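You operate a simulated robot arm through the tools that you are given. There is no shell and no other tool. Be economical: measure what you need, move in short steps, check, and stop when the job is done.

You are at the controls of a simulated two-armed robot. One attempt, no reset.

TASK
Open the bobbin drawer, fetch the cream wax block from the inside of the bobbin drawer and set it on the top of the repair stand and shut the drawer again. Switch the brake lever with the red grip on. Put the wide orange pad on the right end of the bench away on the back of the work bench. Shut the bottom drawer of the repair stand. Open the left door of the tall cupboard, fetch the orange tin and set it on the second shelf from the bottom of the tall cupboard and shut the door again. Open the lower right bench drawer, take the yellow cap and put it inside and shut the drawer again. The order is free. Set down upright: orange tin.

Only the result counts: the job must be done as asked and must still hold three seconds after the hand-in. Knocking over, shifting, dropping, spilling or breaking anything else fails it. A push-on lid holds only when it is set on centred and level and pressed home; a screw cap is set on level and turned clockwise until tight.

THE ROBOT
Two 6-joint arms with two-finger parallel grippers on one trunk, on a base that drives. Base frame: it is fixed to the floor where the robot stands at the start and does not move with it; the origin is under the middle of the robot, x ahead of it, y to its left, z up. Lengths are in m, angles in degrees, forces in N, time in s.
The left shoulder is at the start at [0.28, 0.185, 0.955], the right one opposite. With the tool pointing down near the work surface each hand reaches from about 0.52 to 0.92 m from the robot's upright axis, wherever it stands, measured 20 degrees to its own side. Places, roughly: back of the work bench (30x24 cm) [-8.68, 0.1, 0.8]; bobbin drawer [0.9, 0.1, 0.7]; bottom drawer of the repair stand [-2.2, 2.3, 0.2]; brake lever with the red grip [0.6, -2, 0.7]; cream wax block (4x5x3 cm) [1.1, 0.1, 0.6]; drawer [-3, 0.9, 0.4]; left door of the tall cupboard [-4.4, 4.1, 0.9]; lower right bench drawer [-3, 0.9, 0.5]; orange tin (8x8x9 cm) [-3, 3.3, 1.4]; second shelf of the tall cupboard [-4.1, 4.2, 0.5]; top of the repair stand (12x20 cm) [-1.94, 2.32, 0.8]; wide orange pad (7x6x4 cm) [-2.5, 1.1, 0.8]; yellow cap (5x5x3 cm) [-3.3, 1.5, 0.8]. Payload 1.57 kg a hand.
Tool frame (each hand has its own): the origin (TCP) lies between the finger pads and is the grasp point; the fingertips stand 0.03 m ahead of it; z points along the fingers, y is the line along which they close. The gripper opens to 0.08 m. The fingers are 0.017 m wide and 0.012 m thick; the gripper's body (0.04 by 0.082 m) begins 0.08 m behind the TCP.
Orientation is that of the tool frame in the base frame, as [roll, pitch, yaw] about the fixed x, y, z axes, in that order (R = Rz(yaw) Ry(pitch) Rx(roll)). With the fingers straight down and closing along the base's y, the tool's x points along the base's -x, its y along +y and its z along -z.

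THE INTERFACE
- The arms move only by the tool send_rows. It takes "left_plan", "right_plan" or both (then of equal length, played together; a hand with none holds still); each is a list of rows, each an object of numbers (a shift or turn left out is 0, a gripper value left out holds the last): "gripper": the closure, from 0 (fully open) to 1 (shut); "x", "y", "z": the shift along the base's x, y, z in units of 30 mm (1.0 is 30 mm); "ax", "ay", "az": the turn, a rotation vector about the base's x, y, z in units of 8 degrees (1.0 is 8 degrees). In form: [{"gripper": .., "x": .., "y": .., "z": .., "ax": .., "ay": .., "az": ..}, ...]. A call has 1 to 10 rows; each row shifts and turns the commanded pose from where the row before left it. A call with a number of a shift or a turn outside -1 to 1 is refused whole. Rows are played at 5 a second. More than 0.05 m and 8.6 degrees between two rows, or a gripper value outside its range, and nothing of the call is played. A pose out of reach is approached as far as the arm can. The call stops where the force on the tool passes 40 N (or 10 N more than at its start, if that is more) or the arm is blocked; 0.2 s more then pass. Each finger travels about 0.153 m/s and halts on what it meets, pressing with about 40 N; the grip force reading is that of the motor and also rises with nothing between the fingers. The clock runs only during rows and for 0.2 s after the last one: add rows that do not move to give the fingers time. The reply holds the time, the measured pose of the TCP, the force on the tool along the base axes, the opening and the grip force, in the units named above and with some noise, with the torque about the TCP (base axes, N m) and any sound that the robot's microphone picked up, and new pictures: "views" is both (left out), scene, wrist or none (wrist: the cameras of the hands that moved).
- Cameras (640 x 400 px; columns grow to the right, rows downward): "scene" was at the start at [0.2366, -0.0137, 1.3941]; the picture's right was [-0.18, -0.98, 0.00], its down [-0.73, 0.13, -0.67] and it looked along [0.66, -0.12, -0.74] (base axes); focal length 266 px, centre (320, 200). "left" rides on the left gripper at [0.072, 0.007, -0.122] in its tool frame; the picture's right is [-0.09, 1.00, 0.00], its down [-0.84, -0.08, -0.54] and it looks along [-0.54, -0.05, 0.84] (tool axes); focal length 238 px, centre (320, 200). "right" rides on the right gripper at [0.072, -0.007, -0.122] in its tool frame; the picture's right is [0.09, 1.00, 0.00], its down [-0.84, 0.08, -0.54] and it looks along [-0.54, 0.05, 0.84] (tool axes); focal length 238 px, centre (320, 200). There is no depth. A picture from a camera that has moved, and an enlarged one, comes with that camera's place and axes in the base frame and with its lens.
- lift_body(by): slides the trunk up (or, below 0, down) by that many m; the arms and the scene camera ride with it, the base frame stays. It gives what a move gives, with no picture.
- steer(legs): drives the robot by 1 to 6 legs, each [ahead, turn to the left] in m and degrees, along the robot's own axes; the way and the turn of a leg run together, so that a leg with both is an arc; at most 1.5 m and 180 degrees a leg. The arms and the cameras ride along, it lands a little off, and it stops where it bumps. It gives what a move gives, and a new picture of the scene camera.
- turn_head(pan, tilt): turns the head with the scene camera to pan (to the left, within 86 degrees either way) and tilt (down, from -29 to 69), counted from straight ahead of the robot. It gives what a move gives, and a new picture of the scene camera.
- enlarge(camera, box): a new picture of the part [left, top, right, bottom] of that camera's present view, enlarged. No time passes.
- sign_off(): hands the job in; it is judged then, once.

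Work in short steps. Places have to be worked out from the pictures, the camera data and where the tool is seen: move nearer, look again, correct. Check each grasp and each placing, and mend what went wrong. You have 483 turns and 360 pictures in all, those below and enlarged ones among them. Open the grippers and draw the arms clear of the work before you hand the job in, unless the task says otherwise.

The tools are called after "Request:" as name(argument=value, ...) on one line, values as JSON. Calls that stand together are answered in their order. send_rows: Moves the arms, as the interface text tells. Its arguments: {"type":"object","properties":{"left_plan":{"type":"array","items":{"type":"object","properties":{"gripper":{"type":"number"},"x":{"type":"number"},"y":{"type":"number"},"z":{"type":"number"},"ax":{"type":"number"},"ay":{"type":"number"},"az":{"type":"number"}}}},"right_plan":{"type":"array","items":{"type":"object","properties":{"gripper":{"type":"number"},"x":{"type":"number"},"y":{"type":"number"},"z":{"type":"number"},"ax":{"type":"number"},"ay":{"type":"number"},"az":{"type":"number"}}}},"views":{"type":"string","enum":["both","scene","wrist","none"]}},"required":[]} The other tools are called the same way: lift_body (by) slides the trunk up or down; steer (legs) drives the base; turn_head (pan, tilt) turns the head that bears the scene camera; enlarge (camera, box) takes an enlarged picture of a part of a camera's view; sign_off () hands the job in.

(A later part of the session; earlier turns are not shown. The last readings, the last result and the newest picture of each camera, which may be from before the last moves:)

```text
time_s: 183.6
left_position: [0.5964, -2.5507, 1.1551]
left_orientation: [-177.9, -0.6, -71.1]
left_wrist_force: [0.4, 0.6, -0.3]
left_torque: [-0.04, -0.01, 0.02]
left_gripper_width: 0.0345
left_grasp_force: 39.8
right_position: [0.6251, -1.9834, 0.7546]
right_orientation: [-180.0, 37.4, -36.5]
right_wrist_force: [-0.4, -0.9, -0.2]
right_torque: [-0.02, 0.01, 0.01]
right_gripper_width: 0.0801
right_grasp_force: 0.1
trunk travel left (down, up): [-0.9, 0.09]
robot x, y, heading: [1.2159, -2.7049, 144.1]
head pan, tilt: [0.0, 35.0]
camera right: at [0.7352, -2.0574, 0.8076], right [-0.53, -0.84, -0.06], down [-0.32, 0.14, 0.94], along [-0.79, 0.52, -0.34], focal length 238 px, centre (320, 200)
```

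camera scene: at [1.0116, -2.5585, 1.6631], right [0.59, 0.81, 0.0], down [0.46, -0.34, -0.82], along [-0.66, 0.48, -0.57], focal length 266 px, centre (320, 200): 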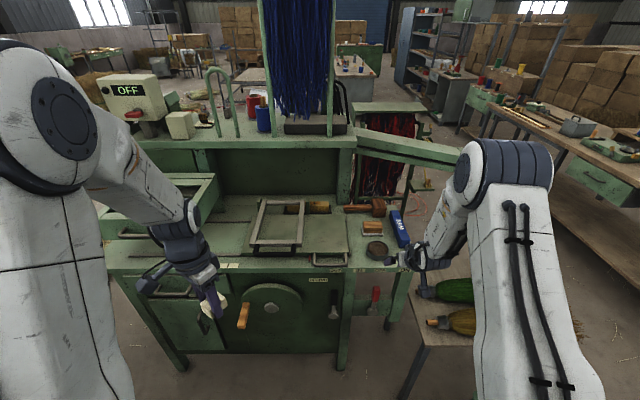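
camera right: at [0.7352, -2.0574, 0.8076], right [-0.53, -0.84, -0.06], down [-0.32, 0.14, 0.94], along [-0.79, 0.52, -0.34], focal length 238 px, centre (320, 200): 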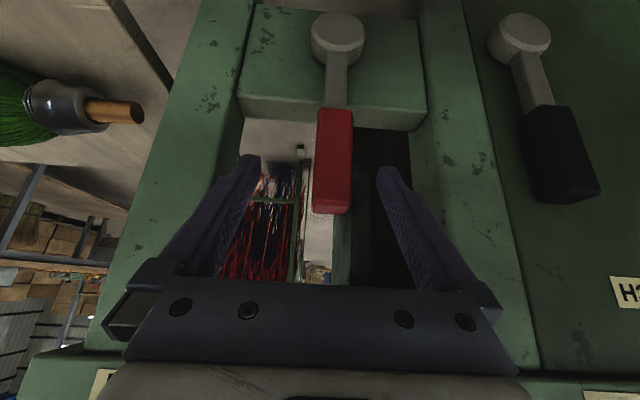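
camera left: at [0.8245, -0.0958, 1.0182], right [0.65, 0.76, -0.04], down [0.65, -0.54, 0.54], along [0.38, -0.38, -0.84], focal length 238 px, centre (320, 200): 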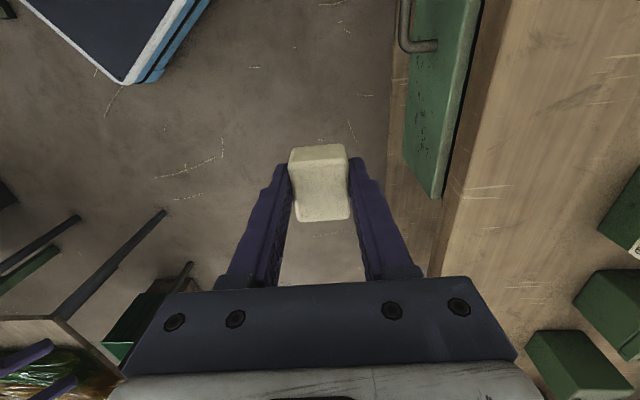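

The grip is between the fingers. I push along +u (toward ON).

Request:
send_rows(right_plan=[{"x": 0.3, "y": 0.42}, {"x": 0.3, "y": 0.42}, {"x": 0.3, "y": 0.42}, {"x": 0.3, "y": 0.42}], views="wrist")

```text
time_s: 184.6
left_position: [0.5959, -2.5502, 1.155]
left_orientation: [-177.9, -0.7, -71.1]
left_wrist_force: [0.2, 0.5, -0.5]
left_torque: [0.01, -0.03, -0.03]
left_gripper_width: 0.0348
left_grasp_force: 40.7
right_position: [0.6621, -1.9344, 0.754]
right_orientation: [-179.9, 37.4, -36.4]
right_wrist_force: [0.0, -0.2, -0.1]
right_torque: [0.0, -0.01, 0.02]
right_gripper_width: 0.08
right_grasp_force: 0.1
trunk travel left (down, up): [-0.9, 0.09]
robot x, y, heading: [1.2123, -2.7062, 144.2]
head pan, tilt: [0.0, 35.0]
camera right: at [0.7729, -2.0079, 0.8065], right [-0.53, -0.84, -0.06], down [-0.32, 0.14, 0.94], along [-0.78, 0.52, -0.34], focal length 238 px, centre (320, 200)
```

right: 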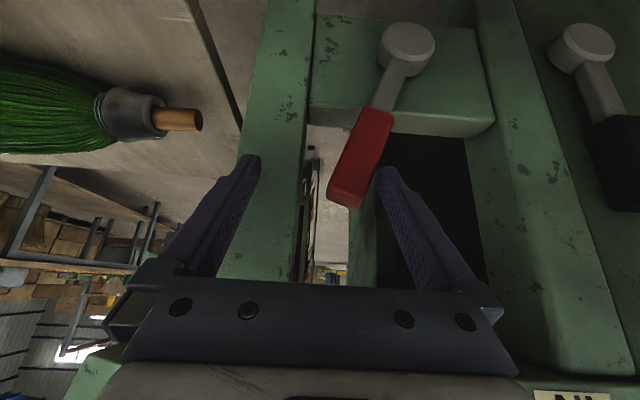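

The lever is swinging. I push further in small steps.

Request:
send_rows(right_plan=[{"x": 0.3, "y": 0.42}, {"x": 0.3, "y": 0.42}], views="wrist")

```text
time_s: 185.2
left_position: [0.5964, -2.5501, 1.1547]
left_orientation: [-177.9, -0.6, -71.1]
left_wrist_force: [0.2, 0.0, -0.4]
left_torque: [0.0, 0.01, 0.01]
left_gripper_width: 0.0347
left_grasp_force: 40.2
right_position: [0.683, -1.909, 0.7561]
right_orientation: [-180.0, 37.3, -36.4]
right_wrist_force: [0.1, -0.5, -0.3]
right_torque: [0.01, 0.01, 0.01]
right_gripper_width: 0.08
right_grasp_force: 0.0
right hand out of reach, approached as far as the arm can: row 2
trunk travel left (down, up): [-0.9, 0.09]
robot x, y, heading: [1.2109, -2.7067, 144.0]
head pan, tilt: [0.0, 35.0]
camera right: at [0.7936, -1.9822, 0.8084], right [-0.53, -0.85, -0.06], down [-0.32, 0.14, 0.94], along [-0.79, 0.52, -0.34], focal length 238 px, centre (320, 200)
```

right: 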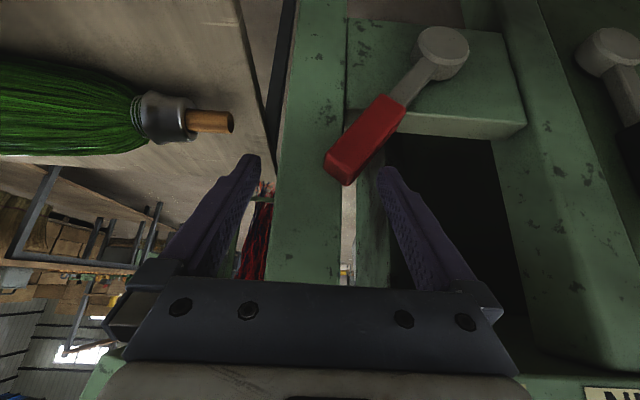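

Request:
enlarge(camera="scene", box=[320, 240, 440, 340])

Request:
send_rows(right_plan=[{"x": 0.3, "y": 0.42, "z": -0.3}, {"x": 0.3, "y": 0.42, "z": -0.2}], views="wrist")

```text
4.00 times, centred on (380, 290) of scene
camera zoom: at [1.012, -2.5587, 1.6632], right [0.59, 0.81, 0.0], down [0.46, -0.34, -0.82], along [-0.66, 0.48, -0.57], focal length 1062 px, centre (80, -160)
```

zoom: 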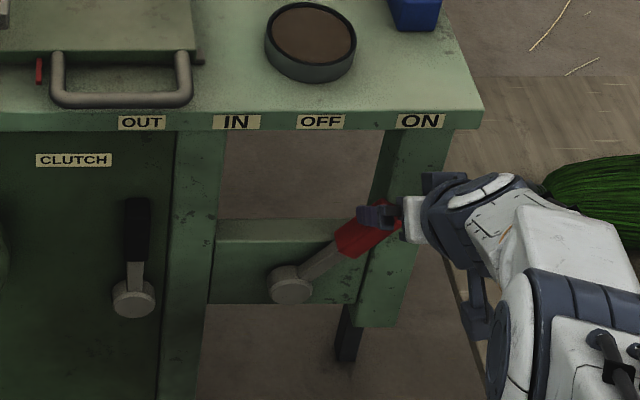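

```text
time_s: 185.8
left_position: [0.5956, -2.5507, 1.155]
left_orientation: [-177.9, -0.6, -71.1]
left_wrist_force: [-1.1, 0.1, 0.1]
left_torque: [0.01, 0.02, 0.06]
left_gripper_width: 0.0346
left_grasp_force: 40.2
right_position: [0.6937, -1.9025, 0.7531]
right_orientation: [-179.8, 37.5, -36.3]
right_wrist_force: [-3.4, -5.9, 5.0]
right_torque: [-0.27, 0.16, 0.14]
right_gripper_width: 0.0799
right_grasp_force: 0.0
right hand out of reach, approached as far as the arm can: row 1, 2
trunk travel left (down, up): [-0.9, 0.09]
robot x, y, heading: [1.2126, -2.7072, 144.1]
head pan, tilt: [0.0, 35.0]
camera right: at [0.8038, -1.9769, 0.8058], right [-0.53, -0.85, -0.06], down [-0.32, 0.14, 0.94], along [-0.79, 0.52, -0.34], focal length 238 px, centre (320, 200)
```

right: 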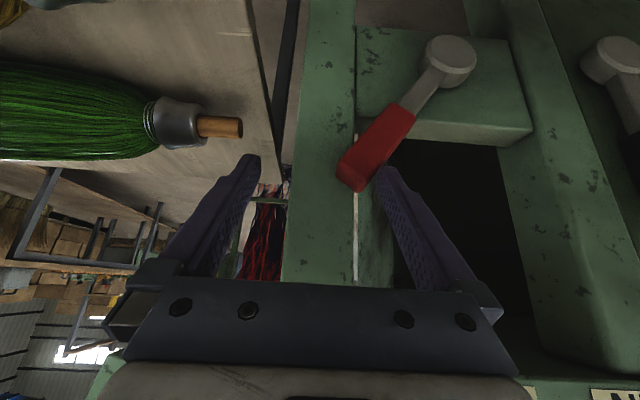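

Force rises and the lever no longer turns: likely at its stop. One more short push to be sure, then look.

Request:
send_rows(right_plan=[{"x": 0.3, "y": 0.42}], views="wrist")

Request:
enlarge(camera="scene", box=[320, 240, 440, 340])

```text
time_s: 186.4
left_position: [0.5965, -2.5522, 1.1561]
left_orientation: [-177.9, -0.6, -71.1]
left_wrist_force: [-0.4, -0.4, -0.8]
left_torque: [0.06, 0.0, 0.01]
left_gripper_width: 0.0345
left_grasp_force: 39.6
right_position: [0.6994, -1.9036, 0.7542]
right_orientation: [179.4, 37.2, -36.0]
right_wrist_force: [3.1, -11.7, 12.0]
right_torque: [-0.51, 0.4, 0.52]
right_gripper_width: 0.0797
right_grasp_force: 0.0
right hand out of reach, approached as far as the arm can: row 1
trunk travel left (down, up): [-0.9, 0.09]
robot x, y, heading: [1.2156, -2.7078, 144.2]
head pan, tilt: [0.0, 35.0]
stopped in row 1 (right hand): the force on the tool passed its limit at 41 N (the readings are from after the stop); the commanded pose is now the measured one
camera right: at [0.8097, -1.9743, 0.8073], right [-0.52, -0.85, -0.05], down [-0.32, 0.14, 0.94], along [-0.79, 0.5, -0.34], focal length 238 px, centre (320, 200)
```

right: 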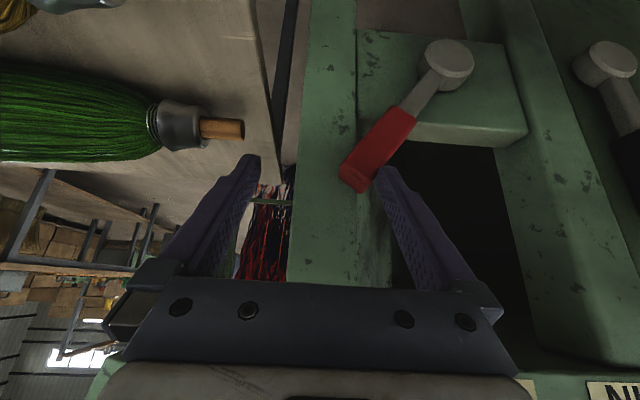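

```text
4.00 times, centred on (380, 290) of scene
camera zoom: at [1.0122, -2.5607, 1.6635], right [0.59, 0.81, 0.0], down [0.46, -0.34, -0.82], along [-0.66, 0.48, -0.57], focal length 1062 px, centre (80, -160)
```

zoom: 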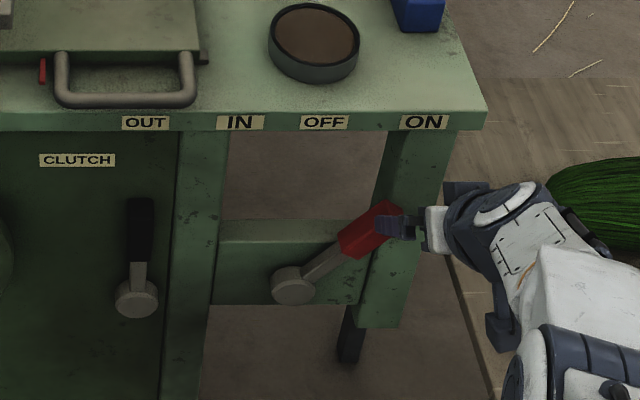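

The lever is at its stop under ON. I free the finger and retreat.

Request:
send_rows(right_plan=[{"x": -0.25, "y": -0.35}, {"x": 0.5, "y": -0.36, "z": 0.5}, {"x": 0.6, "y": -0.4, "z": 0.6}, {"x": 0.6, "y": -0.4, "z": 0.8}, {"x": 0.6, "y": -0.4, "z": 1}, {"z": 1}, {"z": 1}], views="scene")

Request:
enlarge(camera="scene", box=[320, 220, 440, 340])

```text
time_s: 188.0
left_position: [0.5963, -2.5498, 1.1547]
left_orientation: [-178.1, -0.6, -71.1]
left_wrist_force: [-0.1, 0.0, -0.6]
left_torque: [0.02, 0.03, 0.0]
left_gripper_width: 0.0346
left_grasp_force: 39.9
right_position: [0.6981, -1.8779, 0.7922]
right_orientation: [179.1, 35.6, -35.8]
right_wrist_force: [20.6, -16.0, -22.8]
right_torque: [0.24, -1.42, 1.13]
right_gripper_width: 0.0798
right_grasp_force: 0.0
right hand out of reach, approached as far as the arm can: row 2, 3, 4, 5, 6, 7
trunk travel left (down, up): [-0.9, 0.09]
robot x, y, heading: [1.2151, -2.7068, 143.9]
head pan, tilt: [0.0, 35.0]
camera scene: at [1.0119, -2.5589, 1.6625], right [0.59, 0.81, 0.0], down [0.46, -0.34, -0.82], along [-0.66, 0.48, -0.57], focal length 266 px, centre (320, 200)
```

scene: 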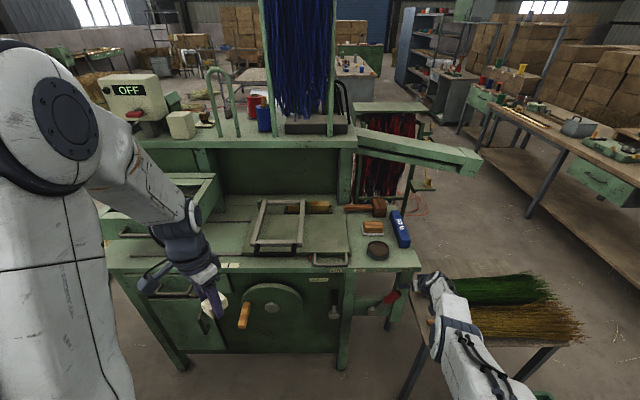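

```text
3.33 times, centred on (380, 280) of scene
camera zoom: at [1.0119, -2.5589, 1.6625], right [0.59, 0.81, 0.0], down [0.46, -0.34, -0.82], along [-0.66, 0.48, -0.57], focal length 885 px, centre (120, -67)
```

zoom: 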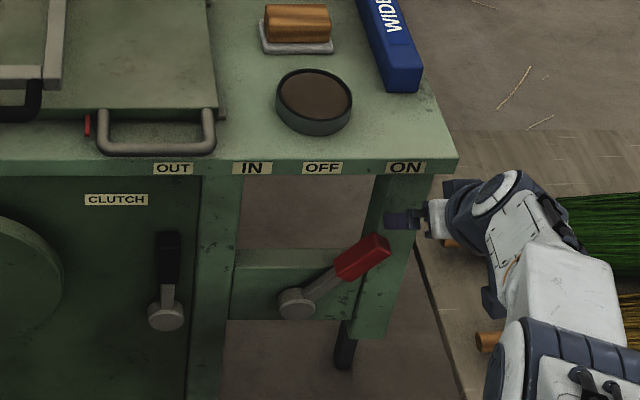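

The arm is straight-out again and the fingertips press up under the table edge. I back the robot to pull the hand out.

Request:
steer(legs=[[-0.12, 0]])

```text
time_s: 189.2
left_position: [0.6949, -2.6235, 1.1545]
left_orientation: [-177.8, -0.5, -71.0]
left_wrist_force: [0.4, 0.2, -0.2]
left_torque: [-0.01, -0.03, -0.01]
left_gripper_width: 0.0348
left_grasp_force: 40.2
right_position: [0.7907, -1.9409, 0.8028]
right_orientation: [179.5, 37.1, -36.1]
right_wrist_force: [0.1, 0.6, 0.6]
right_torque: [0.01, -0.03, 0.02]
right_gripper_width: 0.0798
right_grasp_force: 0.1
trunk travel left (down, up): [-0.9, 0.09]
robot x, y, heading: [1.3146, -2.7763, 144.3]
head pan, tilt: [0.0, 35.0]
camera scene: at [1.1109, -2.6314, 1.6631], right [0.58, 0.81, 0.0], down [0.47, -0.34, -0.82], along [-0.66, 0.48, -0.57], focal length 266 px, centre (320, 200)
```

scene: 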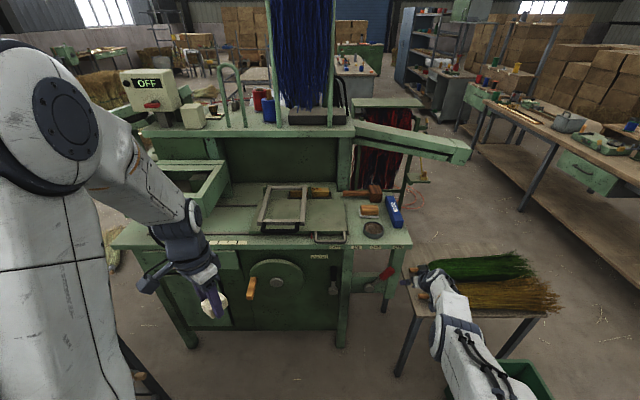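

Clear of the machine, lever still ON. I raise the trunk and use the outward-inward trick to unlock the right elbow.

Request:
lift_body(by=0.08)

Request:
send_rows(right_plan=[{"x": -0.5, "y": 0.75, "z": 0.2}, {"x": -0.5, "y": 0.75, "z": 0.1}, {"x": -0.5, "y": 0.75}, {"x": -0.5, "y": 0.75}, {"x": -0.5, "y": 0.75}, {"x": -0.5, "y": 0.75}, {"x": 0.5, "y": -0.75, "z": 0.3}, {"x": 0.5, "y": -0.75, "z": 0.3}, {"x": 0.5, "y": -0.75, "z": 0.3}, {"x": 0.5, "y": -0.75, "z": 0.3}], views="none")

Request:
send_rows(right_plan=[{"x": 0.5, "y": -0.75, "z": 0.3}, {"x": 0.5, "y": -0.75, "z": 0.3}, {"x": 0.5, "y": -0.75, "z": 0.3}], views="none")

```text
time_s: 190.4
left_position: [0.6961, -2.6228, 1.2343]
left_orientation: [-177.9, -0.7, -71.0]
left_wrist_force: [0.0, -0.2, -0.7]
left_torque: [-0.02, 0.0, -0.01]
left_gripper_width: 0.0346
left_grasp_force: 40.0
right_position: [0.7904, -1.941, 0.8837]
right_orientation: [179.5, 37.1, -36.0]
right_wrist_force: [-0.1, 0.3, 0.4]
right_torque: [0.02, -0.01, 0.0]
right_gripper_width: 0.08
right_grasp_force: 0.1
trunk travel left (down, up): [-0.98, 0.01]
robot x, y, heading: [1.3138, -2.7739, 144.3]
head pan, tilt: [0.0, 35.0]
```

```text
time_s: 192.6
left_position: [0.6963, -2.6223, 1.2346]
left_orientation: [-178.0, -0.6, -71.0]
left_wrist_force: [0.9, 0.7, 0.1]
left_torque: [-0.02, 0.01, 0.03]
left_gripper_width: 0.0347
left_grasp_force: 40.0
right_position: [0.7752, -1.925, 0.9227]
right_orientation: [179.5, 37.1, -36.0]
right_wrist_force: [0.4, 0.3, -0.3]
right_torque: [0.01, -0.03, 0.01]
right_gripper_width: 0.0799
right_grasp_force: 0.0
right hand out of reach, approached as far as the arm can: row 1, 2, 3, 4, 5, 6, 7, 8, 9, 10
trunk travel left (down, up): [-0.98, 0.01]
robot x, y, heading: [1.314, -2.776, 144.2]
head pan, tilt: [0.0, 35.0]
```

```text
time_s: 193.4
left_position: [0.6946, -2.6229, 1.2339]
left_orientation: [-177.9, -0.6, -70.9]
left_wrist_force: [-0.5, 0.8, -0.8]
left_torque: [0.0, 0.03, -0.02]
left_gripper_width: 0.0349
left_grasp_force: 40.1
right_position: [0.7761, -1.9269, 0.9203]
right_orientation: [179.5, 37.1, -35.9]
right_wrist_force: [-0.2, -0.3, 0.3]
right_torque: [-0.01, 0.0, 0.01]
right_gripper_width: 0.0801
right_grasp_force: 0.1
right hand out of reach, approached as far as the arm can: row 1, 2, 3
trunk travel left (down, up): [-0.98, 0.01]
robot x, y, heading: [1.3111, -2.7738, 144.1]
head pan, tilt: [0.0, 35.0]
```

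Request:
send_rows(right_plan=[{"x": -0.6, "y": 0.9}, {"x": -0.6, "y": 0.9}, {"x": -0.6, "y": 0.9}, {"x": -0.6, "y": 0.9}, {"x": -0.6, "y": 0.9}, {"x": -0.6, "y": 0.9}, {"x": -0.6, "y": 0.9}, {"x": -0.6, "y": 0.9}, {"x": -0.6, "y": 0.9}, {"x": -0.6, "y": 0.9}], views="none")

Request:
send_rows(right_plan=[{"x": -0.6, "y": 0.9}, {"x": -0.6, "y": 0.9}, {"x": 0.6, "y": -0.9, "z": 0.2}, {"x": 0.6, "y": -0.9, "z": 0.2}, {"x": 0.6, "y": -0.9, "z": 0.2}, {"x": 0.6, "y": -0.9, "z": 0.2}, {"x": 0.6, "y": -0.9, "z": 0.2}, {"x": 0.6, "y": -0.9, "z": 0.2}, {"x": 0.6, "y": -0.9, "z": 0.2}, {"x": 0.6, "y": -0.9, "z": 0.2}], views="scene")

```text
time_s: 195.6
left_position: [0.6947, -2.6237, 1.2352]
left_orientation: [-178.0, -0.6, -71.0]
left_wrist_force: [0.6, -0.5, -0.1]
left_torque: [0.01, -0.01, 0.01]
left_gripper_width: 0.0346
left_grasp_force: 39.5
right_position: [0.7684, -1.9188, 0.9367]
right_orientation: [179.5, 37.1, -36.0]
right_wrist_force: [0.2, -0.1, 0.1]
right_torque: [-0.04, 0.02, 0.03]
right_gripper_width: 0.0803
right_grasp_force: 0.1
right hand out of reach, approached as far as the arm can: row 1, 2, 3, 4, 5, 6, 7, 8, 9, 10
trunk travel left (down, up): [-0.98, 0.01]
robot x, y, heading: [1.3115, -2.7743, 144.5]
head pan, tilt: [0.0, 35.0]
```

```text
time_s: 197.8
left_position: [0.6949, -2.6223, 1.2346]
left_orientation: [-177.8, -0.6, -71.0]
left_wrist_force: [1.7, -0.3, 0.0]
left_torque: [0.01, 0.01, -0.01]
left_gripper_width: 0.0347
left_grasp_force: 39.7
right_position: [0.7866, -1.947, 0.8813]
right_orientation: [179.6, 37.1, -36.0]
right_wrist_force: [0.5, -0.1, 0.1]
right_torque: [0.01, -0.01, 0.01]
right_gripper_width: 0.0798
right_grasp_force: 0.2
right hand out of reach, approached as far as the arm can: row 1, 2, 3, 4, 5, 6, 7, 8, 9, 10
trunk travel left (down, up): [-0.98, 0.01]
robot x, y, heading: [1.3148, -2.7763, 144.2]
head pan, tilt: [0.0, 35.0]
camera scene: at [1.1112, -2.6317, 1.7431], right [0.58, 0.81, 0.0], down [0.47, -0.34, -0.82], along [-0.66, 0.48, -0.57], focal length 266 px, centre (320, 200)
```

scene: 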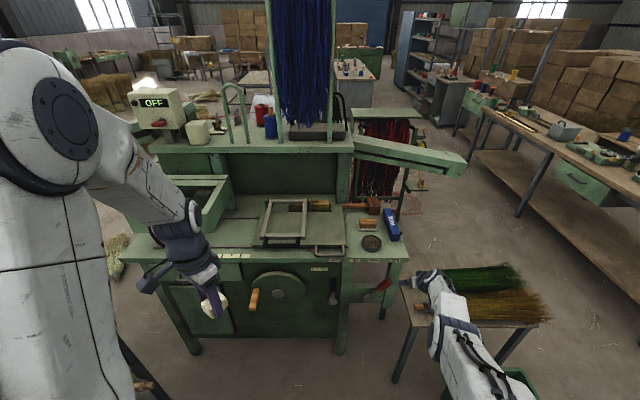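

Request:
send_rows(right_plan=[{"x": -0.6, "y": 0.9, "z": 0.8}, {"x": -0.6, "y": 0.9, "z": 0.8}, {"x": -0.6, "y": 0.9, "z": 0.8}, {"x": -0.6, "y": 0.9, "z": 0.8}, {"x": -0.6, "y": 0.9, "z": 0.5}, {"x": -0.6, "y": 0.9, "z": 0.5}, {"x": -0.6, "y": 0.9}, {"x": -0.6, "y": 0.9}, {"x": -0.6, "y": 0.9}, {"x": -0.6, "y": 0.9}], views="none")

Request:
send_rows(right_plan=[{"x": -0.6, "y": 0.9}, {"x": -0.6, "y": 0.9}, {"x": -0.6, "y": 0.9}, {"x": 0.6, "y": -0.9}, {"x": 0.6, "y": -0.9}, {"x": 0.6, "y": -0.9}, {"x": 0.6, "y": -0.9}, {"x": 0.6, "y": -0.9}, {"x": 0.6, "y": -0.9}, {"x": 0.6, "y": -0.9}], views="none")

```text
time_s: 200.0
left_position: [0.6954, -2.6237, 1.2351]
left_orientation: [-177.9, -0.6, -71.0]
left_wrist_force: [0.1, 0.7, -1.3]
left_torque: [-0.01, -0.04, -0.03]
left_gripper_width: 0.0346
left_grasp_force: 39.9
right_position: [0.7806, -1.8724, 1.017]
right_orientation: [179.6, 37.2, -35.9]
right_wrist_force: [0.6, 0.0, 0.4]
right_torque: [0.02, 0.0, -0.05]
right_gripper_width: 0.0799
right_grasp_force: 0.0
right hand out of reach, approached as far as the arm can: row 1, 2, 3, 4, 5, 6, 7, 8, 9, 10
trunk travel left (down, up): [-0.98, 0.01]
robot x, y, heading: [1.316, -2.7775, 144.2]
head pan, tilt: [0.0, 35.0]
```

```text
time_s: 202.2
left_position: [0.6954, -2.624, 1.2355]
left_orientation: [-177.9, -0.6, -71.0]
left_wrist_force: [0.4, 0.2, 0.4]
left_torque: [0.01, 0.02, 0.0]
left_gripper_width: 0.0349
left_grasp_force: 40.1
right_position: [0.8662, -2.0158, 1.0118]
right_orientation: [179.5, 37.2, -36.0]
right_wrist_force: [-0.5, -0.6, 0.0]
right_torque: [0.0, 0.02, -0.05]
right_gripper_width: 0.0799
right_grasp_force: 0.2
right hand out of reach, approached as far as the arm can: row 1, 2, 3, 4, 5
trunk travel left (down, up): [-0.98, 0.01]
robot x, y, heading: [1.312, -2.778, 144.3]
head pan, tilt: [0.0, 35.0]
```

Unlocked. I draw the right hand in and drive back around to the start area.

Request:
send_rows(right_plan=[{"x": 0.7, "y": -0.5, "z": 0.5}, {"x": 0.7, "y": -0.5, "z": 0.5}, {"x": 0.7, "y": -0.5, "z": 0.5}, {"x": 0.7, "y": -0.5, "z": 0.5}], views="none")

Request:
steer(legs=[[-0.3, 0], [0, -112], [0.62, 0], [0, 58], [1.1, 0], [0, 55]])

```text
time_s: 203.2
left_position: [0.6958, -2.6233, 1.2342]
left_orientation: [-177.9, -0.6, -71.1]
left_wrist_force: [-0.6, -0.4, -1.1]
left_torque: [0.01, -0.01, 0.06]
left_gripper_width: 0.0349
left_grasp_force: 40.1
right_position: [0.9449, -2.0626, 1.0816]
right_orientation: [178.8, 37.0, -36.2]
right_wrist_force: [0.2, -0.9, 0.0]
right_torque: [0.0, -0.02, -0.04]
right_gripper_width: 0.0801
right_grasp_force: 0.0
right hand out of reach, approached as far as the arm can: row 3, 4
trunk travel left (down, up): [-0.98, 0.01]
robot x, y, heading: [1.3113, -2.7785, 144.2]
head pan, tilt: [0.0, 35.0]
```

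```text
time_s: 223.3
left_position: [1.4948, -1.3447, 1.2343]
left_orientation: [-177.9, -0.7, -72.8]
left_wrist_force: [-0.4, -0.2, 0.6]
left_torque: [0.01, -0.01, 0.0]
left_gripper_width: 0.035
left_grasp_force: 40.3
right_position: [1.7622, -0.7914, 1.081]
right_orientation: [178.8, 36.9, -38.0]
right_wrist_force: [0.1, -1.0, 0.9]
right_torque: [0.0, 0.01, 0.01]
right_gripper_width: 0.08
right_grasp_force: 0.0
trunk travel left (down, up): [-0.98, 0.01]
robot x, y, heading: [2.1101, -1.5211, 142.4]
head pan, tilt: [0.0, 35.0]
camera scene: at [1.9105, -1.3666, 1.7431], right [0.61, 0.79, 0.0], down [0.46, -0.35, -0.82], along [-0.65, 0.5, -0.57], focal length 266 px, centre (320, 200)
```

scene: 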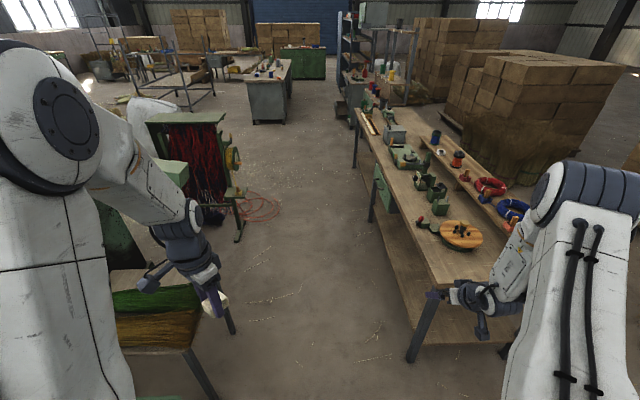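

The corridor along the bench is in view. I drive through it at heading 145°.

Request:
steer(legs=[[0, 2.5], [1.4, 0], [1.2, 0]])

Request:
turn_head(pan=-45, tilt=30)

```text
time_s: 236.3
left_position: [-0.6047, 0.1857, 1.2348]
left_orientation: [-177.9, -0.7, -72.7]
left_wrist_force: [-0.3, -0.4, 0.6]
left_torque: [0.03, -0.02, 0.0]
left_gripper_width: 0.0346
left_grasp_force: 40.3
right_position: [-0.34, 0.7403, 1.0817]
right_orientation: [178.7, 36.9, -37.9]
right_wrist_force: [-0.2, -0.5, 0.7]
right_torque: [0.02, -0.03, -0.01]
right_gripper_width: 0.0802
right_grasp_force: 0.1
trunk travel left (down, up): [-0.98, 0.01]
robot x, y, heading: [0.0065, 0.0161, 142.4]
head pan, tilt: [0.0, 35.0]
camera scene: at [-0.1892, 0.1647, 1.7431], right [0.61, 0.79, 0.0], down [0.46, -0.35, -0.82], along [-0.65, 0.5, -0.57], focal length 266 px, centre (320, 200)
```

scene: 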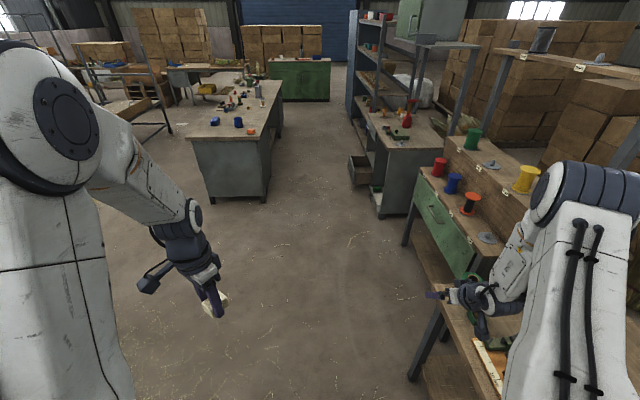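

```text
time_s: 237.5
left_position: [-0.6044, 0.1853, 1.2355]
left_orientation: [-177.9, -0.6, -72.7]
left_wrist_force: [0.9, -0.6, -1.4]
left_torque: [-0.04, 0.01, 0.01]
left_gripper_width: 0.0347
left_grasp_force: 40.5
right_position: [-0.3383, 0.7393, 1.0817]
right_orientation: [178.8, 36.9, -38.1]
right_wrist_force: [0.8, -0.5, -0.8]
right_torque: [0.01, 0.0, -0.03]
right_gripper_width: 0.0802
right_grasp_force: 0.1
trunk travel left (down, up): [-0.98, 0.01]
robot x, y, heading: [0.0093, 0.0158, 142.5]
head pan, tilt: [-45.0, 30.0]
camera scene: at [-0.1313, 0.2009, 1.7509], right [0.99, 0.13, 0.0], down [0.07, -0.5, -0.87], along [-0.11, 0.86, -0.5], focal length 266 px, centre (320, 200)
```

scene: 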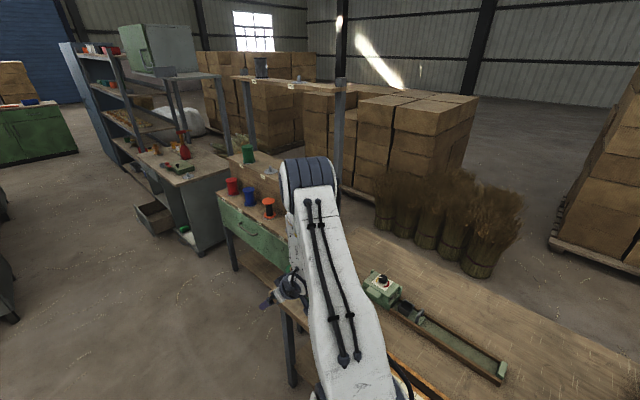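

The grey cabinet ahead with the open bottom drawer is the repair stand. I drive 1.3 m nearer and look at it.

Request:
steer(legs=[[0, 2], [1.3, 0]])

Request:
turn_head(pan=-40, tilt=35)

```text
time_s: 244.4
left_position: [-1.689, 0.8816, 1.2347]
left_orientation: [-177.9, -0.6, -68.8]
left_wrist_force: [0.0, 0.6, 0.4]
left_torque: [-0.01, 0.01, 0.01]
left_gripper_width: 0.0349
left_grasp_force: 39.5
right_position: [-1.4595, 1.4527, 1.0824]
right_orientation: [178.8, 36.9, -34.0]
right_wrist_force: [-0.5, -0.1, -0.4]
right_torque: [-0.03, -0.03, 0.01]
right_gripper_width: 0.08
right_grasp_force: 0.1
trunk travel left (down, up): [-0.98, 0.01]
robot x, y, heading: [-1.0649, 0.7497, 146.5]
head pan, tilt: [-45.0, 30.0]
camera scene: at [-1.217, 0.9283, 1.7509], right [0.98, 0.2, 0.0], down [0.1, -0.49, -0.87], along [-0.17, 0.85, -0.5], focal length 266 px, centre (320, 200)
```

scene: 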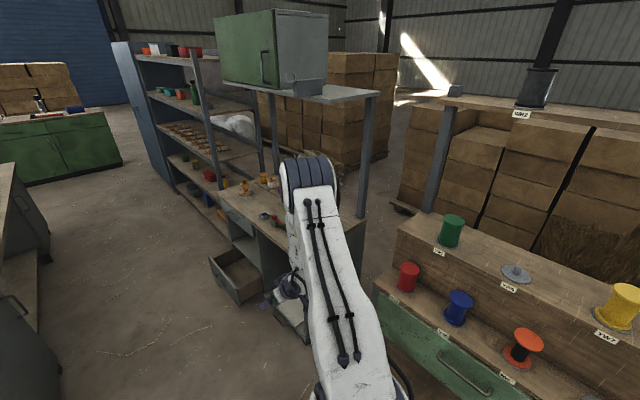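

```text
time_s: 245.1
left_position: [-1.6883, 0.8817, 1.2353]
left_orientation: [-177.9, -0.6, -68.9]
left_wrist_force: [-0.4, -0.6, -0.6]
left_torque: [-0.01, -0.02, -0.02]
left_gripper_width: 0.0346
left_grasp_force: 39.9
right_position: [-1.46, 1.451, 1.0815]
right_orientation: [178.7, 36.9, -34.0]
right_wrist_force: [-0.6, 0.3, -0.8]
right_torque: [-0.03, 0.03, 0.04]
right_gripper_width: 0.0801
right_grasp_force: 0.1
trunk travel left (down, up): [-0.98, 0.01]
robot x, y, heading: [-1.0643, 0.7527, 146.7]
head pan, tilt: [-40.0, 35.0]
camera scene: at [-1.2239, 0.9242, 1.7432], right [0.96, 0.28, 0.0], down [0.16, -0.55, -0.82], along [-0.23, 0.79, -0.57], focal length 266 px, centre (320, 200)
```

scene: 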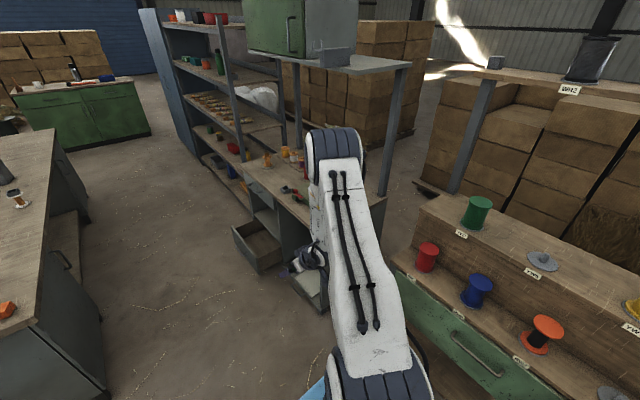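

The right arm hides the stand. I raise the right hand for safety, then turn 35° to the right for a better view.

Request:
send_rows(right_plan=[{"z": 0.9}, {"z": 0.9}, {"z": 0.9}, {"z": 0.9}, {"z": 0.9}, {"z": 0.9}, {"z": 0.9}], views="none")

Request:
steer(legs=[[0.45, 0], [0, -40]])

Request:
turn_head(pan=5, tilt=40)

```text
time_s: 246.7
left_position: [-1.6877, 0.8809, 1.2348]
left_orientation: [-177.9, -0.6, -68.8]
left_wrist_force: [-0.3, -1.0, -0.8]
left_torque: [0.01, -0.01, -0.01]
left_gripper_width: 0.0346
left_grasp_force: 40.4
right_position: [-1.461, 1.451, 1.2705]
right_orientation: [178.9, 36.9, -34.0]
right_wrist_force: [0.7, 0.5, -0.7]
right_torque: [-0.03, 0.01, 0.02]
right_gripper_width: 0.0797
right_grasp_force: 0.1
trunk travel left (down, up): [-0.98, 0.01]
robot x, y, heading: [-1.067, 0.7497, 146.4]
head pan, tilt: [-40.0, 35.0]
```

```text
time_s: 251.2
left_position: [-1.8184, 1.5026, 1.2335]
left_orientation: [-177.9, -0.5, -109.6]
left_wrist_force: [0.6, 0.5, 0.5]
left_torque: [-0.05, 0.02, 0.01]
left_gripper_width: 0.0347
left_grasp_force: 40.1
right_position: [-1.2735, 1.7844, 1.2712]
right_orientation: [178.7, 36.8, -74.9]
right_wrist_force: [0.3, 0.2, 0.2]
right_torque: [0.04, -0.01, 0.01]
right_gripper_width: 0.0802
right_grasp_force: 0.0
trunk travel left (down, up): [-0.98, 0.01]
robot x, y, heading: [-1.4304, 0.9989, 105.6]
head pan, tilt: [-40.0, 35.0]
camera scene: at [-1.4393, 1.2306, 1.7431], right [0.91, -0.41, 0.0], down [-0.24, -0.52, -0.82], along [0.34, 0.75, -0.57], focal length 266 px, centre (320, 200)
```

scene: 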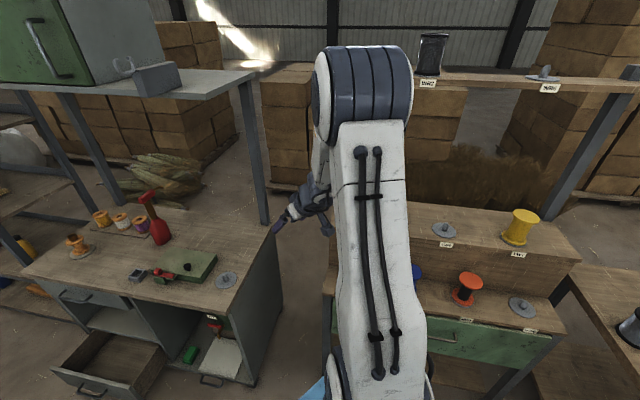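

```text
time_s: 252.3
left_position: [-1.8196, 1.5032, 1.234]
left_orientation: [-177.9, -0.6, -109.7]
left_wrist_force: [-0.1, 0.4, 0.4]
left_torque: [0.01, 0.0, -0.01]
left_gripper_width: 0.0345
left_grasp_force: 40.1
right_position: [-1.2739, 1.7837, 1.2703]
right_orientation: [178.8, 36.9, -74.9]
right_wrist_force: [-0.4, 0.0, -0.4]
right_torque: [0.01, 0.0, -0.01]
right_gripper_width: 0.0797
right_grasp_force: 0.1
trunk travel left (down, up): [-0.98, 0.01]
robot x, y, heading: [-1.4343, 0.9979, 105.6]
head pan, tilt: [5.0, 40.0]
camera scene: at [-1.5056, 1.23, 1.7356], right [0.94, 0.35, 0.0], down [0.23, -0.6, -0.77], along [-0.27, 0.72, -0.64], focal length 266 px, centre (320, 200)
```

scene: 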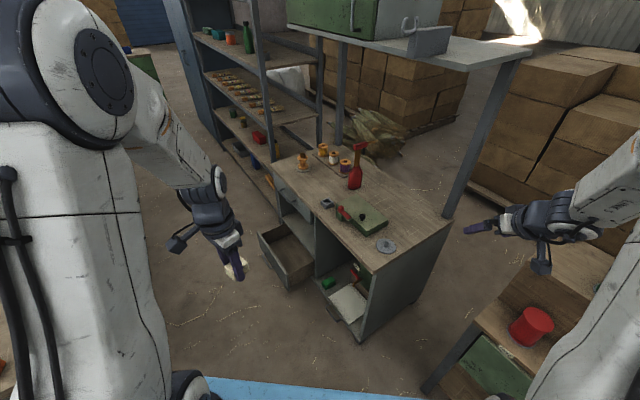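

The stand's target spot is at about pixel (315,194), clear. The open bottom drawer's front is near (-2.2, 2.2). I move the right hand outward and drive to a spot in front-right of the stand.

Request:
send_rows(right_plan=[{"x": 0.9, "y": -0.37}, {"x": 0.9, "y": -0.37}, {"x": 0.9, "y": -0.37}, {"x": 0.9, "y": -0.37}, {"x": 0.9, "y": -0.37}, {"x": 0.9, "y": -0.37}, {"x": 0.9, "y": -0.37}, {"x": 0.9, "y": -0.37}], views="none")

Request:
steer(legs=[[0, 33.6], [0.7, 0], [0, -69]])

```text
time_s: 254.1
left_position: [-1.8192, 1.5016, 1.2349]
left_orientation: [-178.0, -0.6, -109.8]
left_wrist_force: [-0.9, 0.3, -0.5]
left_torque: [-0.03, 0.03, -0.01]
left_gripper_width: 0.0348
left_grasp_force: 40.4
right_position: [-1.0561, 1.6964, 1.2688]
right_orientation: [178.7, 37.1, -74.9]
right_wrist_force: [-0.5, -0.5, -0.7]
right_torque: [-0.02, 0.01, -0.03]
right_gripper_width: 0.08
right_grasp_force: 0.0
trunk travel left (down, up): [-0.98, 0.01]
robot x, y, heading: [-1.4362, 0.999, 105.6]
head pan, tilt: [5.0, 40.0]
```

```text
time_s: 262.5
left_position: [-1.9513, 2.0867, 1.2345]
left_orientation: [-177.9, -0.6, -146.1]
left_wrist_force: [0.6, -0.2, -0.5]
left_torque: [0.02, 0.01, -0.01]
left_gripper_width: 0.0349
left_grasp_force: 39.7
right_position: [-1.2251, 1.7882, 1.2703]
right_orientation: [178.9, 36.9, -111.5]
right_wrist_force: [0.3, -0.5, 0.0]
right_torque: [0.01, 0.03, -0.02]
right_gripper_width: 0.0798
right_grasp_force: 0.0
trunk travel left (down, up): [-0.98, 0.01]
robot x, y, heading: [-1.9428, 1.4516, 68.9]
head pan, tilt: [5.0, 40.0]
camera scene: at [-1.8632, 1.6814, 1.7356], right [0.96, -0.28, 0.0], down [-0.18, -0.62, -0.77], along [0.21, 0.74, -0.64], focal length 266 px, centre (320, 200)
```

scene: 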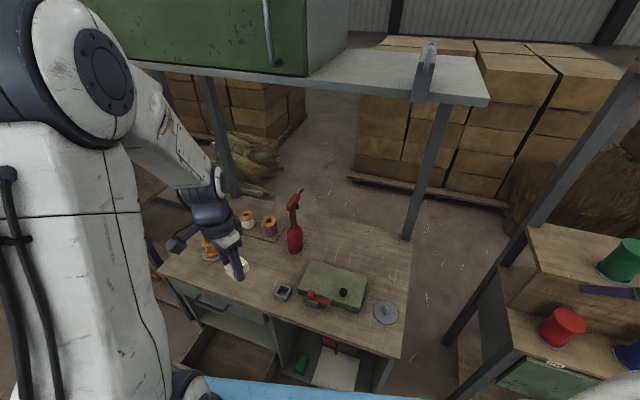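

Target spot is clear. I raise the right hand for compensation, lower the trunk 0.15 and bring the block over (-1.94, 2.32).

Request:
send_rows(right_plan=[{"z": 1}, {"z": 1}, {"z": 1}, {"z": 1}, {"z": 1}], views="none")

Request:
lift_body(by=-0.15)

Request:
send_rows(left_plan=[{"y": 0.9}, {"y": 0.9}, {"y": 0.9}, {"y": 0.9}, {"y": 0.9}, {"y": 0.9, "x": 0.1}, {"y": 0.9, "x": 0.1}, {"y": 0.9, "x": 0.1}], views="both")

```text
time_s: 263.7
left_position: [-1.953, 2.0874, 1.2347]
left_orientation: [-177.9, -0.6, -146.2]
left_wrist_force: [0.5, -0.7, -1.7]
left_torque: [0.05, -0.02, 0.01]
left_gripper_width: 0.0342
left_grasp_force: 40.4
right_position: [-1.2267, 1.7867, 1.4212]
right_orientation: [178.8, 36.8, -111.6]
right_wrist_force: [0.7, -0.1, -0.1]
right_torque: [0.01, 0.03, -0.01]
right_gripper_width: 0.0799
right_grasp_force: 0.0
trunk travel left (down, up): [-0.98, 0.01]
robot x, y, heading: [-1.9456, 1.4526, 68.7]
head pan, tilt: [5.0, 40.0]
```

```text
time_s: 265.5
left_position: [-1.952, 2.087, 1.0851]
left_orientation: [-177.9, -0.6, -146.2]
left_wrist_force: [-0.2, 1.4, -1.1]
left_torque: [0.01, 0.02, -0.01]
left_gripper_width: 0.0347
left_grasp_force: 39.9
right_position: [-1.2267, 1.7866, 1.2721]
right_orientation: [178.9, 36.9, -111.6]
right_wrist_force: [-0.9, 0.2, 0.8]
right_torque: [0.01, 0.0, 0.01]
right_gripper_width: 0.0802
right_grasp_force: 0.1
trunk travel left (down, up): [-0.83, 0.16]
robot x, y, heading: [-1.9418, 1.4506, 68.7]
head pan, tilt: [5.0, 40.0]
```

```text
time_s: 267.3
left_position: [-1.9444, 2.3032, 1.0868]
left_orientation: [-177.8, -0.6, -146.1]
left_wrist_force: [0.3, 0.4, -0.4]
left_torque: [-0.02, -0.01, -0.01]
left_gripper_width: 0.0347
left_grasp_force: 40.1
right_position: [-1.226, 1.7878, 1.2703]
right_orientation: [178.7, 36.9, -111.4]
right_wrist_force: [-1.1, -0.8, -0.3]
right_torque: [0.0, 0.0, 0.03]
right_gripper_width: 0.0799
right_grasp_force: 0.1
trunk travel left (down, up): [-0.83, 0.16]
robot x, y, heading: [-1.9418, 1.4509, 68.9]
head pan, tilt: [5.0, 40.0]
camera scene: at [-1.8634, 1.6814, 1.5856], right [0.96, -0.28, 0.0], down [-0.18, -0.62, -0.77], along [0.21, 0.74, -0.64], focal length 266 px, centre (320, 200)
camera left: at [-2.0074, 2.2735, 1.2088], right [-0.48, 0.88, -0.04], down [0.73, 0.42, 0.54], along [0.49, 0.23, -0.84], focal length 238 px, centre (320, 200)
```

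scene: 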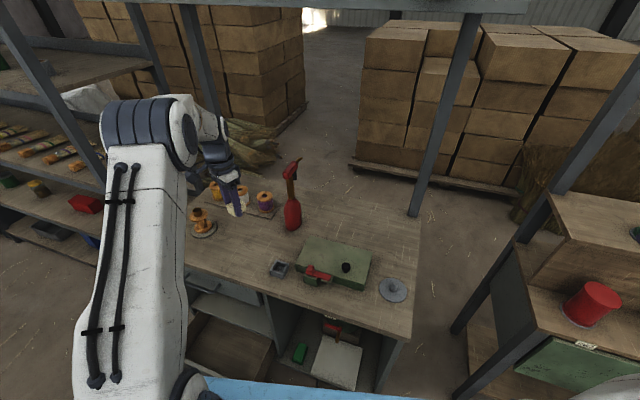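
left: 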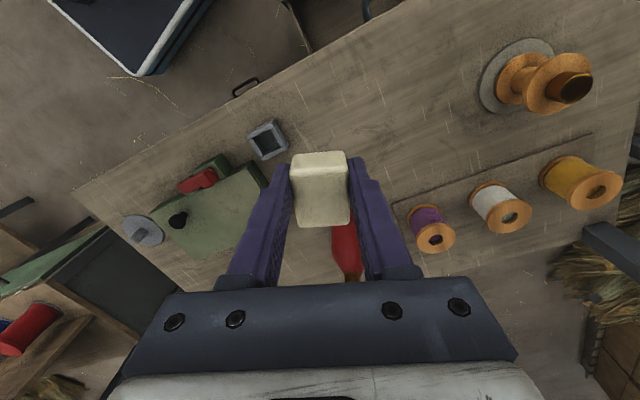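

The way down is clear (bottle and spools 20 cm away). I lower the block.

Request:
send_rows(left_plan=[{"y": 0.5, "z": -1}, {"z": -1}, {"z": -1}, {"z": -1}, {"z": -1}, {"z": -1}, {"z": -0.7}], views="wrist")

```text
time_s: 268.9
left_position: [-1.9438, 2.3184, 0.8835]
left_orientation: [-177.8, -0.6, -146.1]
left_wrist_force: [-0.7, -0.5, -0.9]
left_torque: [-0.03, -0.01, -0.02]
left_gripper_width: 0.0347
left_grasp_force: 39.7
right_position: [-1.2266, 1.7863, 1.271]
right_orientation: [178.8, 36.9, -111.5]
right_wrist_force: [-0.3, -0.1, -0.2]
right_torque: [0.01, 0.04, 0.02]
right_gripper_width: 0.0802
right_grasp_force: 0.0
trunk travel left (down, up): [-0.83, 0.16]
robot x, y, heading: [-1.9392, 1.4516, 68.8]
head pan, tilt: [5.0, 40.0]
camera left: at [-2.0072, 2.2881, 1.0068], right [-0.48, 0.88, -0.04], down [0.73, 0.42, 0.54], along [0.49, 0.23, -0.84], focal length 238 px, centre (320, 200)
```

left: 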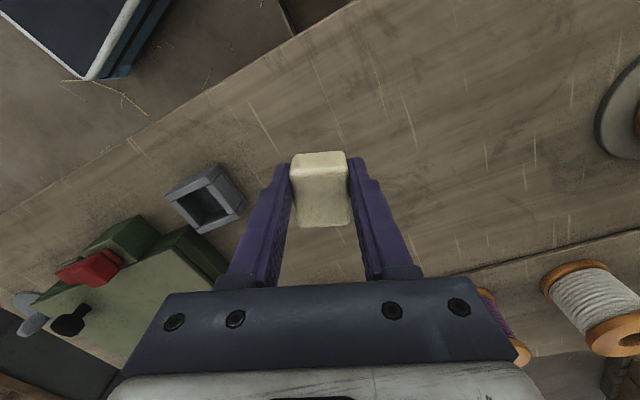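

Request:
send_rows(left_plan=[{"z": -0.5}, {"z": -0.5}, {"z": -0.3}, {"z": -0.2}, {"z": -0.2}], views="wrist")

```text
time_s: 270.1
left_position: [-1.9427, 2.3179, 0.832]
left_orientation: [-177.9, -0.6, -146.3]
left_wrist_force: [-0.8, -0.2, 1.0]
left_torque: [0.02, -0.01, -0.02]
left_gripper_width: 0.0347
left_grasp_force: 39.5
right_position: [-1.2274, 1.7867, 1.2711]
right_orientation: [178.9, 36.9, -111.5]
right_wrist_force: [-0.4, -0.1, 0.6]
right_torque: [-0.01, 0.02, -0.03]
right_gripper_width: 0.0798
right_grasp_force: 0.0
trunk travel left (down, up): [-0.83, 0.16]
robot x, y, heading: [-1.9423, 1.4495, 69.0]
head pan, tilt: [5.0, 40.0]
camera left: at [-2.0064, 2.2878, 0.9554], right [-0.48, 0.88, -0.04], down [0.73, 0.42, 0.54], along [0.49, 0.23, -0.84], focal length 238 px, centre (320, 200)
```

left: 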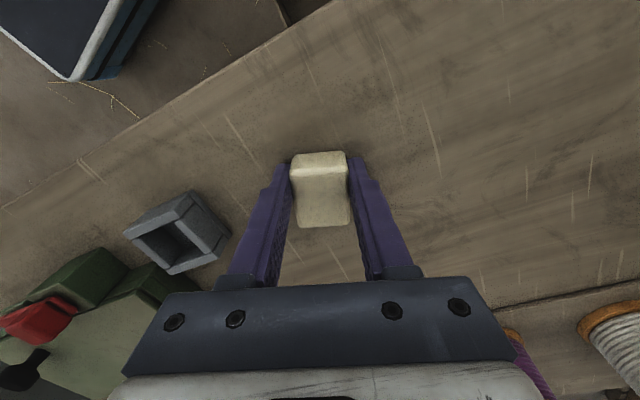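

Still no contact; I lower in finer steps until it touches.

Request:
send_rows(left_plan=[{"z": -0.15}, {"z": -0.15}, {"z": -0.15}, {"z": -0.15}], views="none")

```text
time_s: 270.7
left_position: [-1.9429, 2.3218, 0.8313]
left_orientation: [-178.4, -0.1, -146.3]
left_wrist_force: [0.2, -0.1, 13.4]
left_torque: [0.22, 0.1, 0.01]
left_gripper_width: 0.0348
left_grasp_force: 40.0
right_position: [-1.227, 1.7873, 1.2714]
right_orientation: [178.7, 36.9, -111.5]
right_wrist_force: [-0.2, 0.2, 0.5]
right_torque: [0.03, -0.01, 0.0]
right_gripper_width: 0.0798
right_grasp_force: 0.0
trunk travel left (down, up): [-0.83, 0.16]
robot x, y, heading: [-1.9453, 1.4501, 69.1]
head pan, tilt: [5.0, 40.0]
stopped in row 3 (left hand): the force on the tool passed its limit at 50 N (the readings are from after the stop); the commanded pose is now the measured one
```

Contact with the top. I open the fingers and rise.

Request:
send_rows(left_plan=[{"z": 0.03, "gripper": 0.6}, {"gripper": 0.3}, {"gripper": 0.2}, {"z": 0.5}, {"z": 1}, {"z": 1}, {"z": 1}, {"z": 1}], views="wrist")

```text
time_s: 272.5
left_position: [-1.9426, 2.3201, 0.9649]
left_orientation: [-178.0, -0.3, -146.1]
left_wrist_force: [0.1, 0.3, 0.0]
left_torque: [-0.02, 0.01, 0.01]
left_gripper_width: 0.0639
left_grasp_force: 0.1
right_position: [-1.2252, 1.7873, 1.2712]
right_orientation: [178.8, 36.9, -111.5]
right_wrist_force: [-0.3, -0.8, 0.2]
right_torque: [-0.02, -0.03, -0.02]
right_gripper_width: 0.08
right_grasp_force: 0.1
trunk travel left (down, up): [-0.83, 0.16]
robot x, y, heading: [-1.9403, 1.4497, 68.6]
head pan, tilt: [5.0, 40.0]
camera left: at [-2.0059, 2.2892, 1.0875], right [-0.48, 0.88, -0.03], down [0.73, 0.42, 0.54], along [0.49, 0.23, -0.84], focal length 238 px, centre (320, 200)
```

left: 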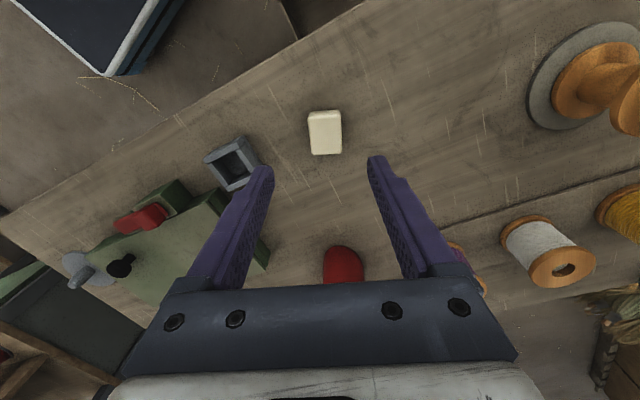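

Block is placed. Next the bottom drawer: I close the left gripper, back the robot 12 cm, and bring the right hand in beside the body before lowering.

Request:
send_rows(left_plan=[{"z": 0.8, "gripper": 1}, {}, {}, {}, {}, {}, {}, {}], right_plan=[{"x": -0.3, "y": -1}, {"x": -0.3, "y": -1}, {"x": -0.3, "y": -1}, {"x": -0.3, "y": -1}, {"x": -0.3, "y": -1}, {"x": -0.3, "y": -1}, {"x": -0.3, "y": -1}, {"x": -0.3, "y": -1}], views="none")

Request:
steer(legs=[[-0.12, 0]])

```text
time_s: 274.3
left_position: [-1.9423, 2.32, 0.9884]
left_orientation: [-178.1, -0.5, -146.2]
left_wrist_force: [0.1, 0.5, 0.2]
left_torque: [-0.02, 0.03, -0.02]
left_gripper_width: 0.0001
left_grasp_force: 21.5
right_position: [-1.2998, 1.5477, 1.2712]
right_orientation: [178.9, 36.9, -111.4]
right_wrist_force: [0.5, -0.9, 0.0]
right_torque: [0.0, -0.01, -0.01]
right_gripper_width: 0.08
right_grasp_force: 0.1
trunk travel left (down, up): [-0.83, 0.16]
robot x, y, heading: [-1.9423, 1.4494, 68.9]
head pan, tilt: [5.0, 40.0]
```

```text
time_s: 275.5
left_position: [-1.9843, 2.2077, 0.9881]
left_orientation: [-178.1, -0.4, -146.3]
left_wrist_force: [-0.3, 0.2, -0.2]
left_torque: [-0.06, 0.01, 0.01]
left_gripper_width: 0.0
left_grasp_force: 21.5
right_position: [-1.3422, 1.4339, 1.2702]
right_orientation: [178.9, 37.0, -111.5]
right_wrist_force: [-0.3, 0.6, -0.2]
right_torque: [-0.01, 0.02, -0.05]
right_gripper_width: 0.0801
right_grasp_force: 0.1
trunk travel left (down, up): [-0.83, 0.16]
robot x, y, heading: [-1.9905, 1.3388, 68.9]
head pan, tilt: [5.0, 40.0]
camera scene: at [-1.9069, 1.5687, 1.5855], right [0.96, -0.28, 0.0], down [-0.18, -0.62, -0.77], along [0.21, 0.74, -0.64], focal length 266 px, centre (320, 200)
```

scene: 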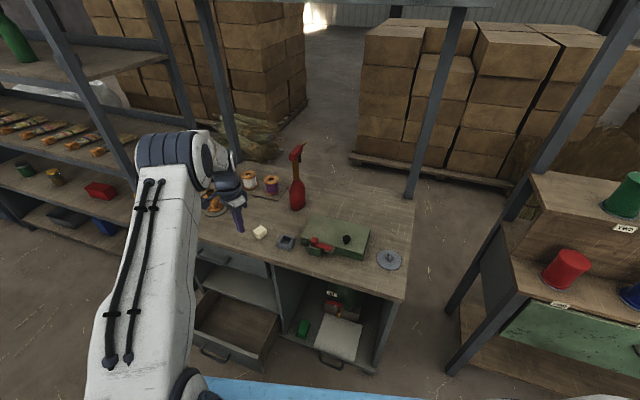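

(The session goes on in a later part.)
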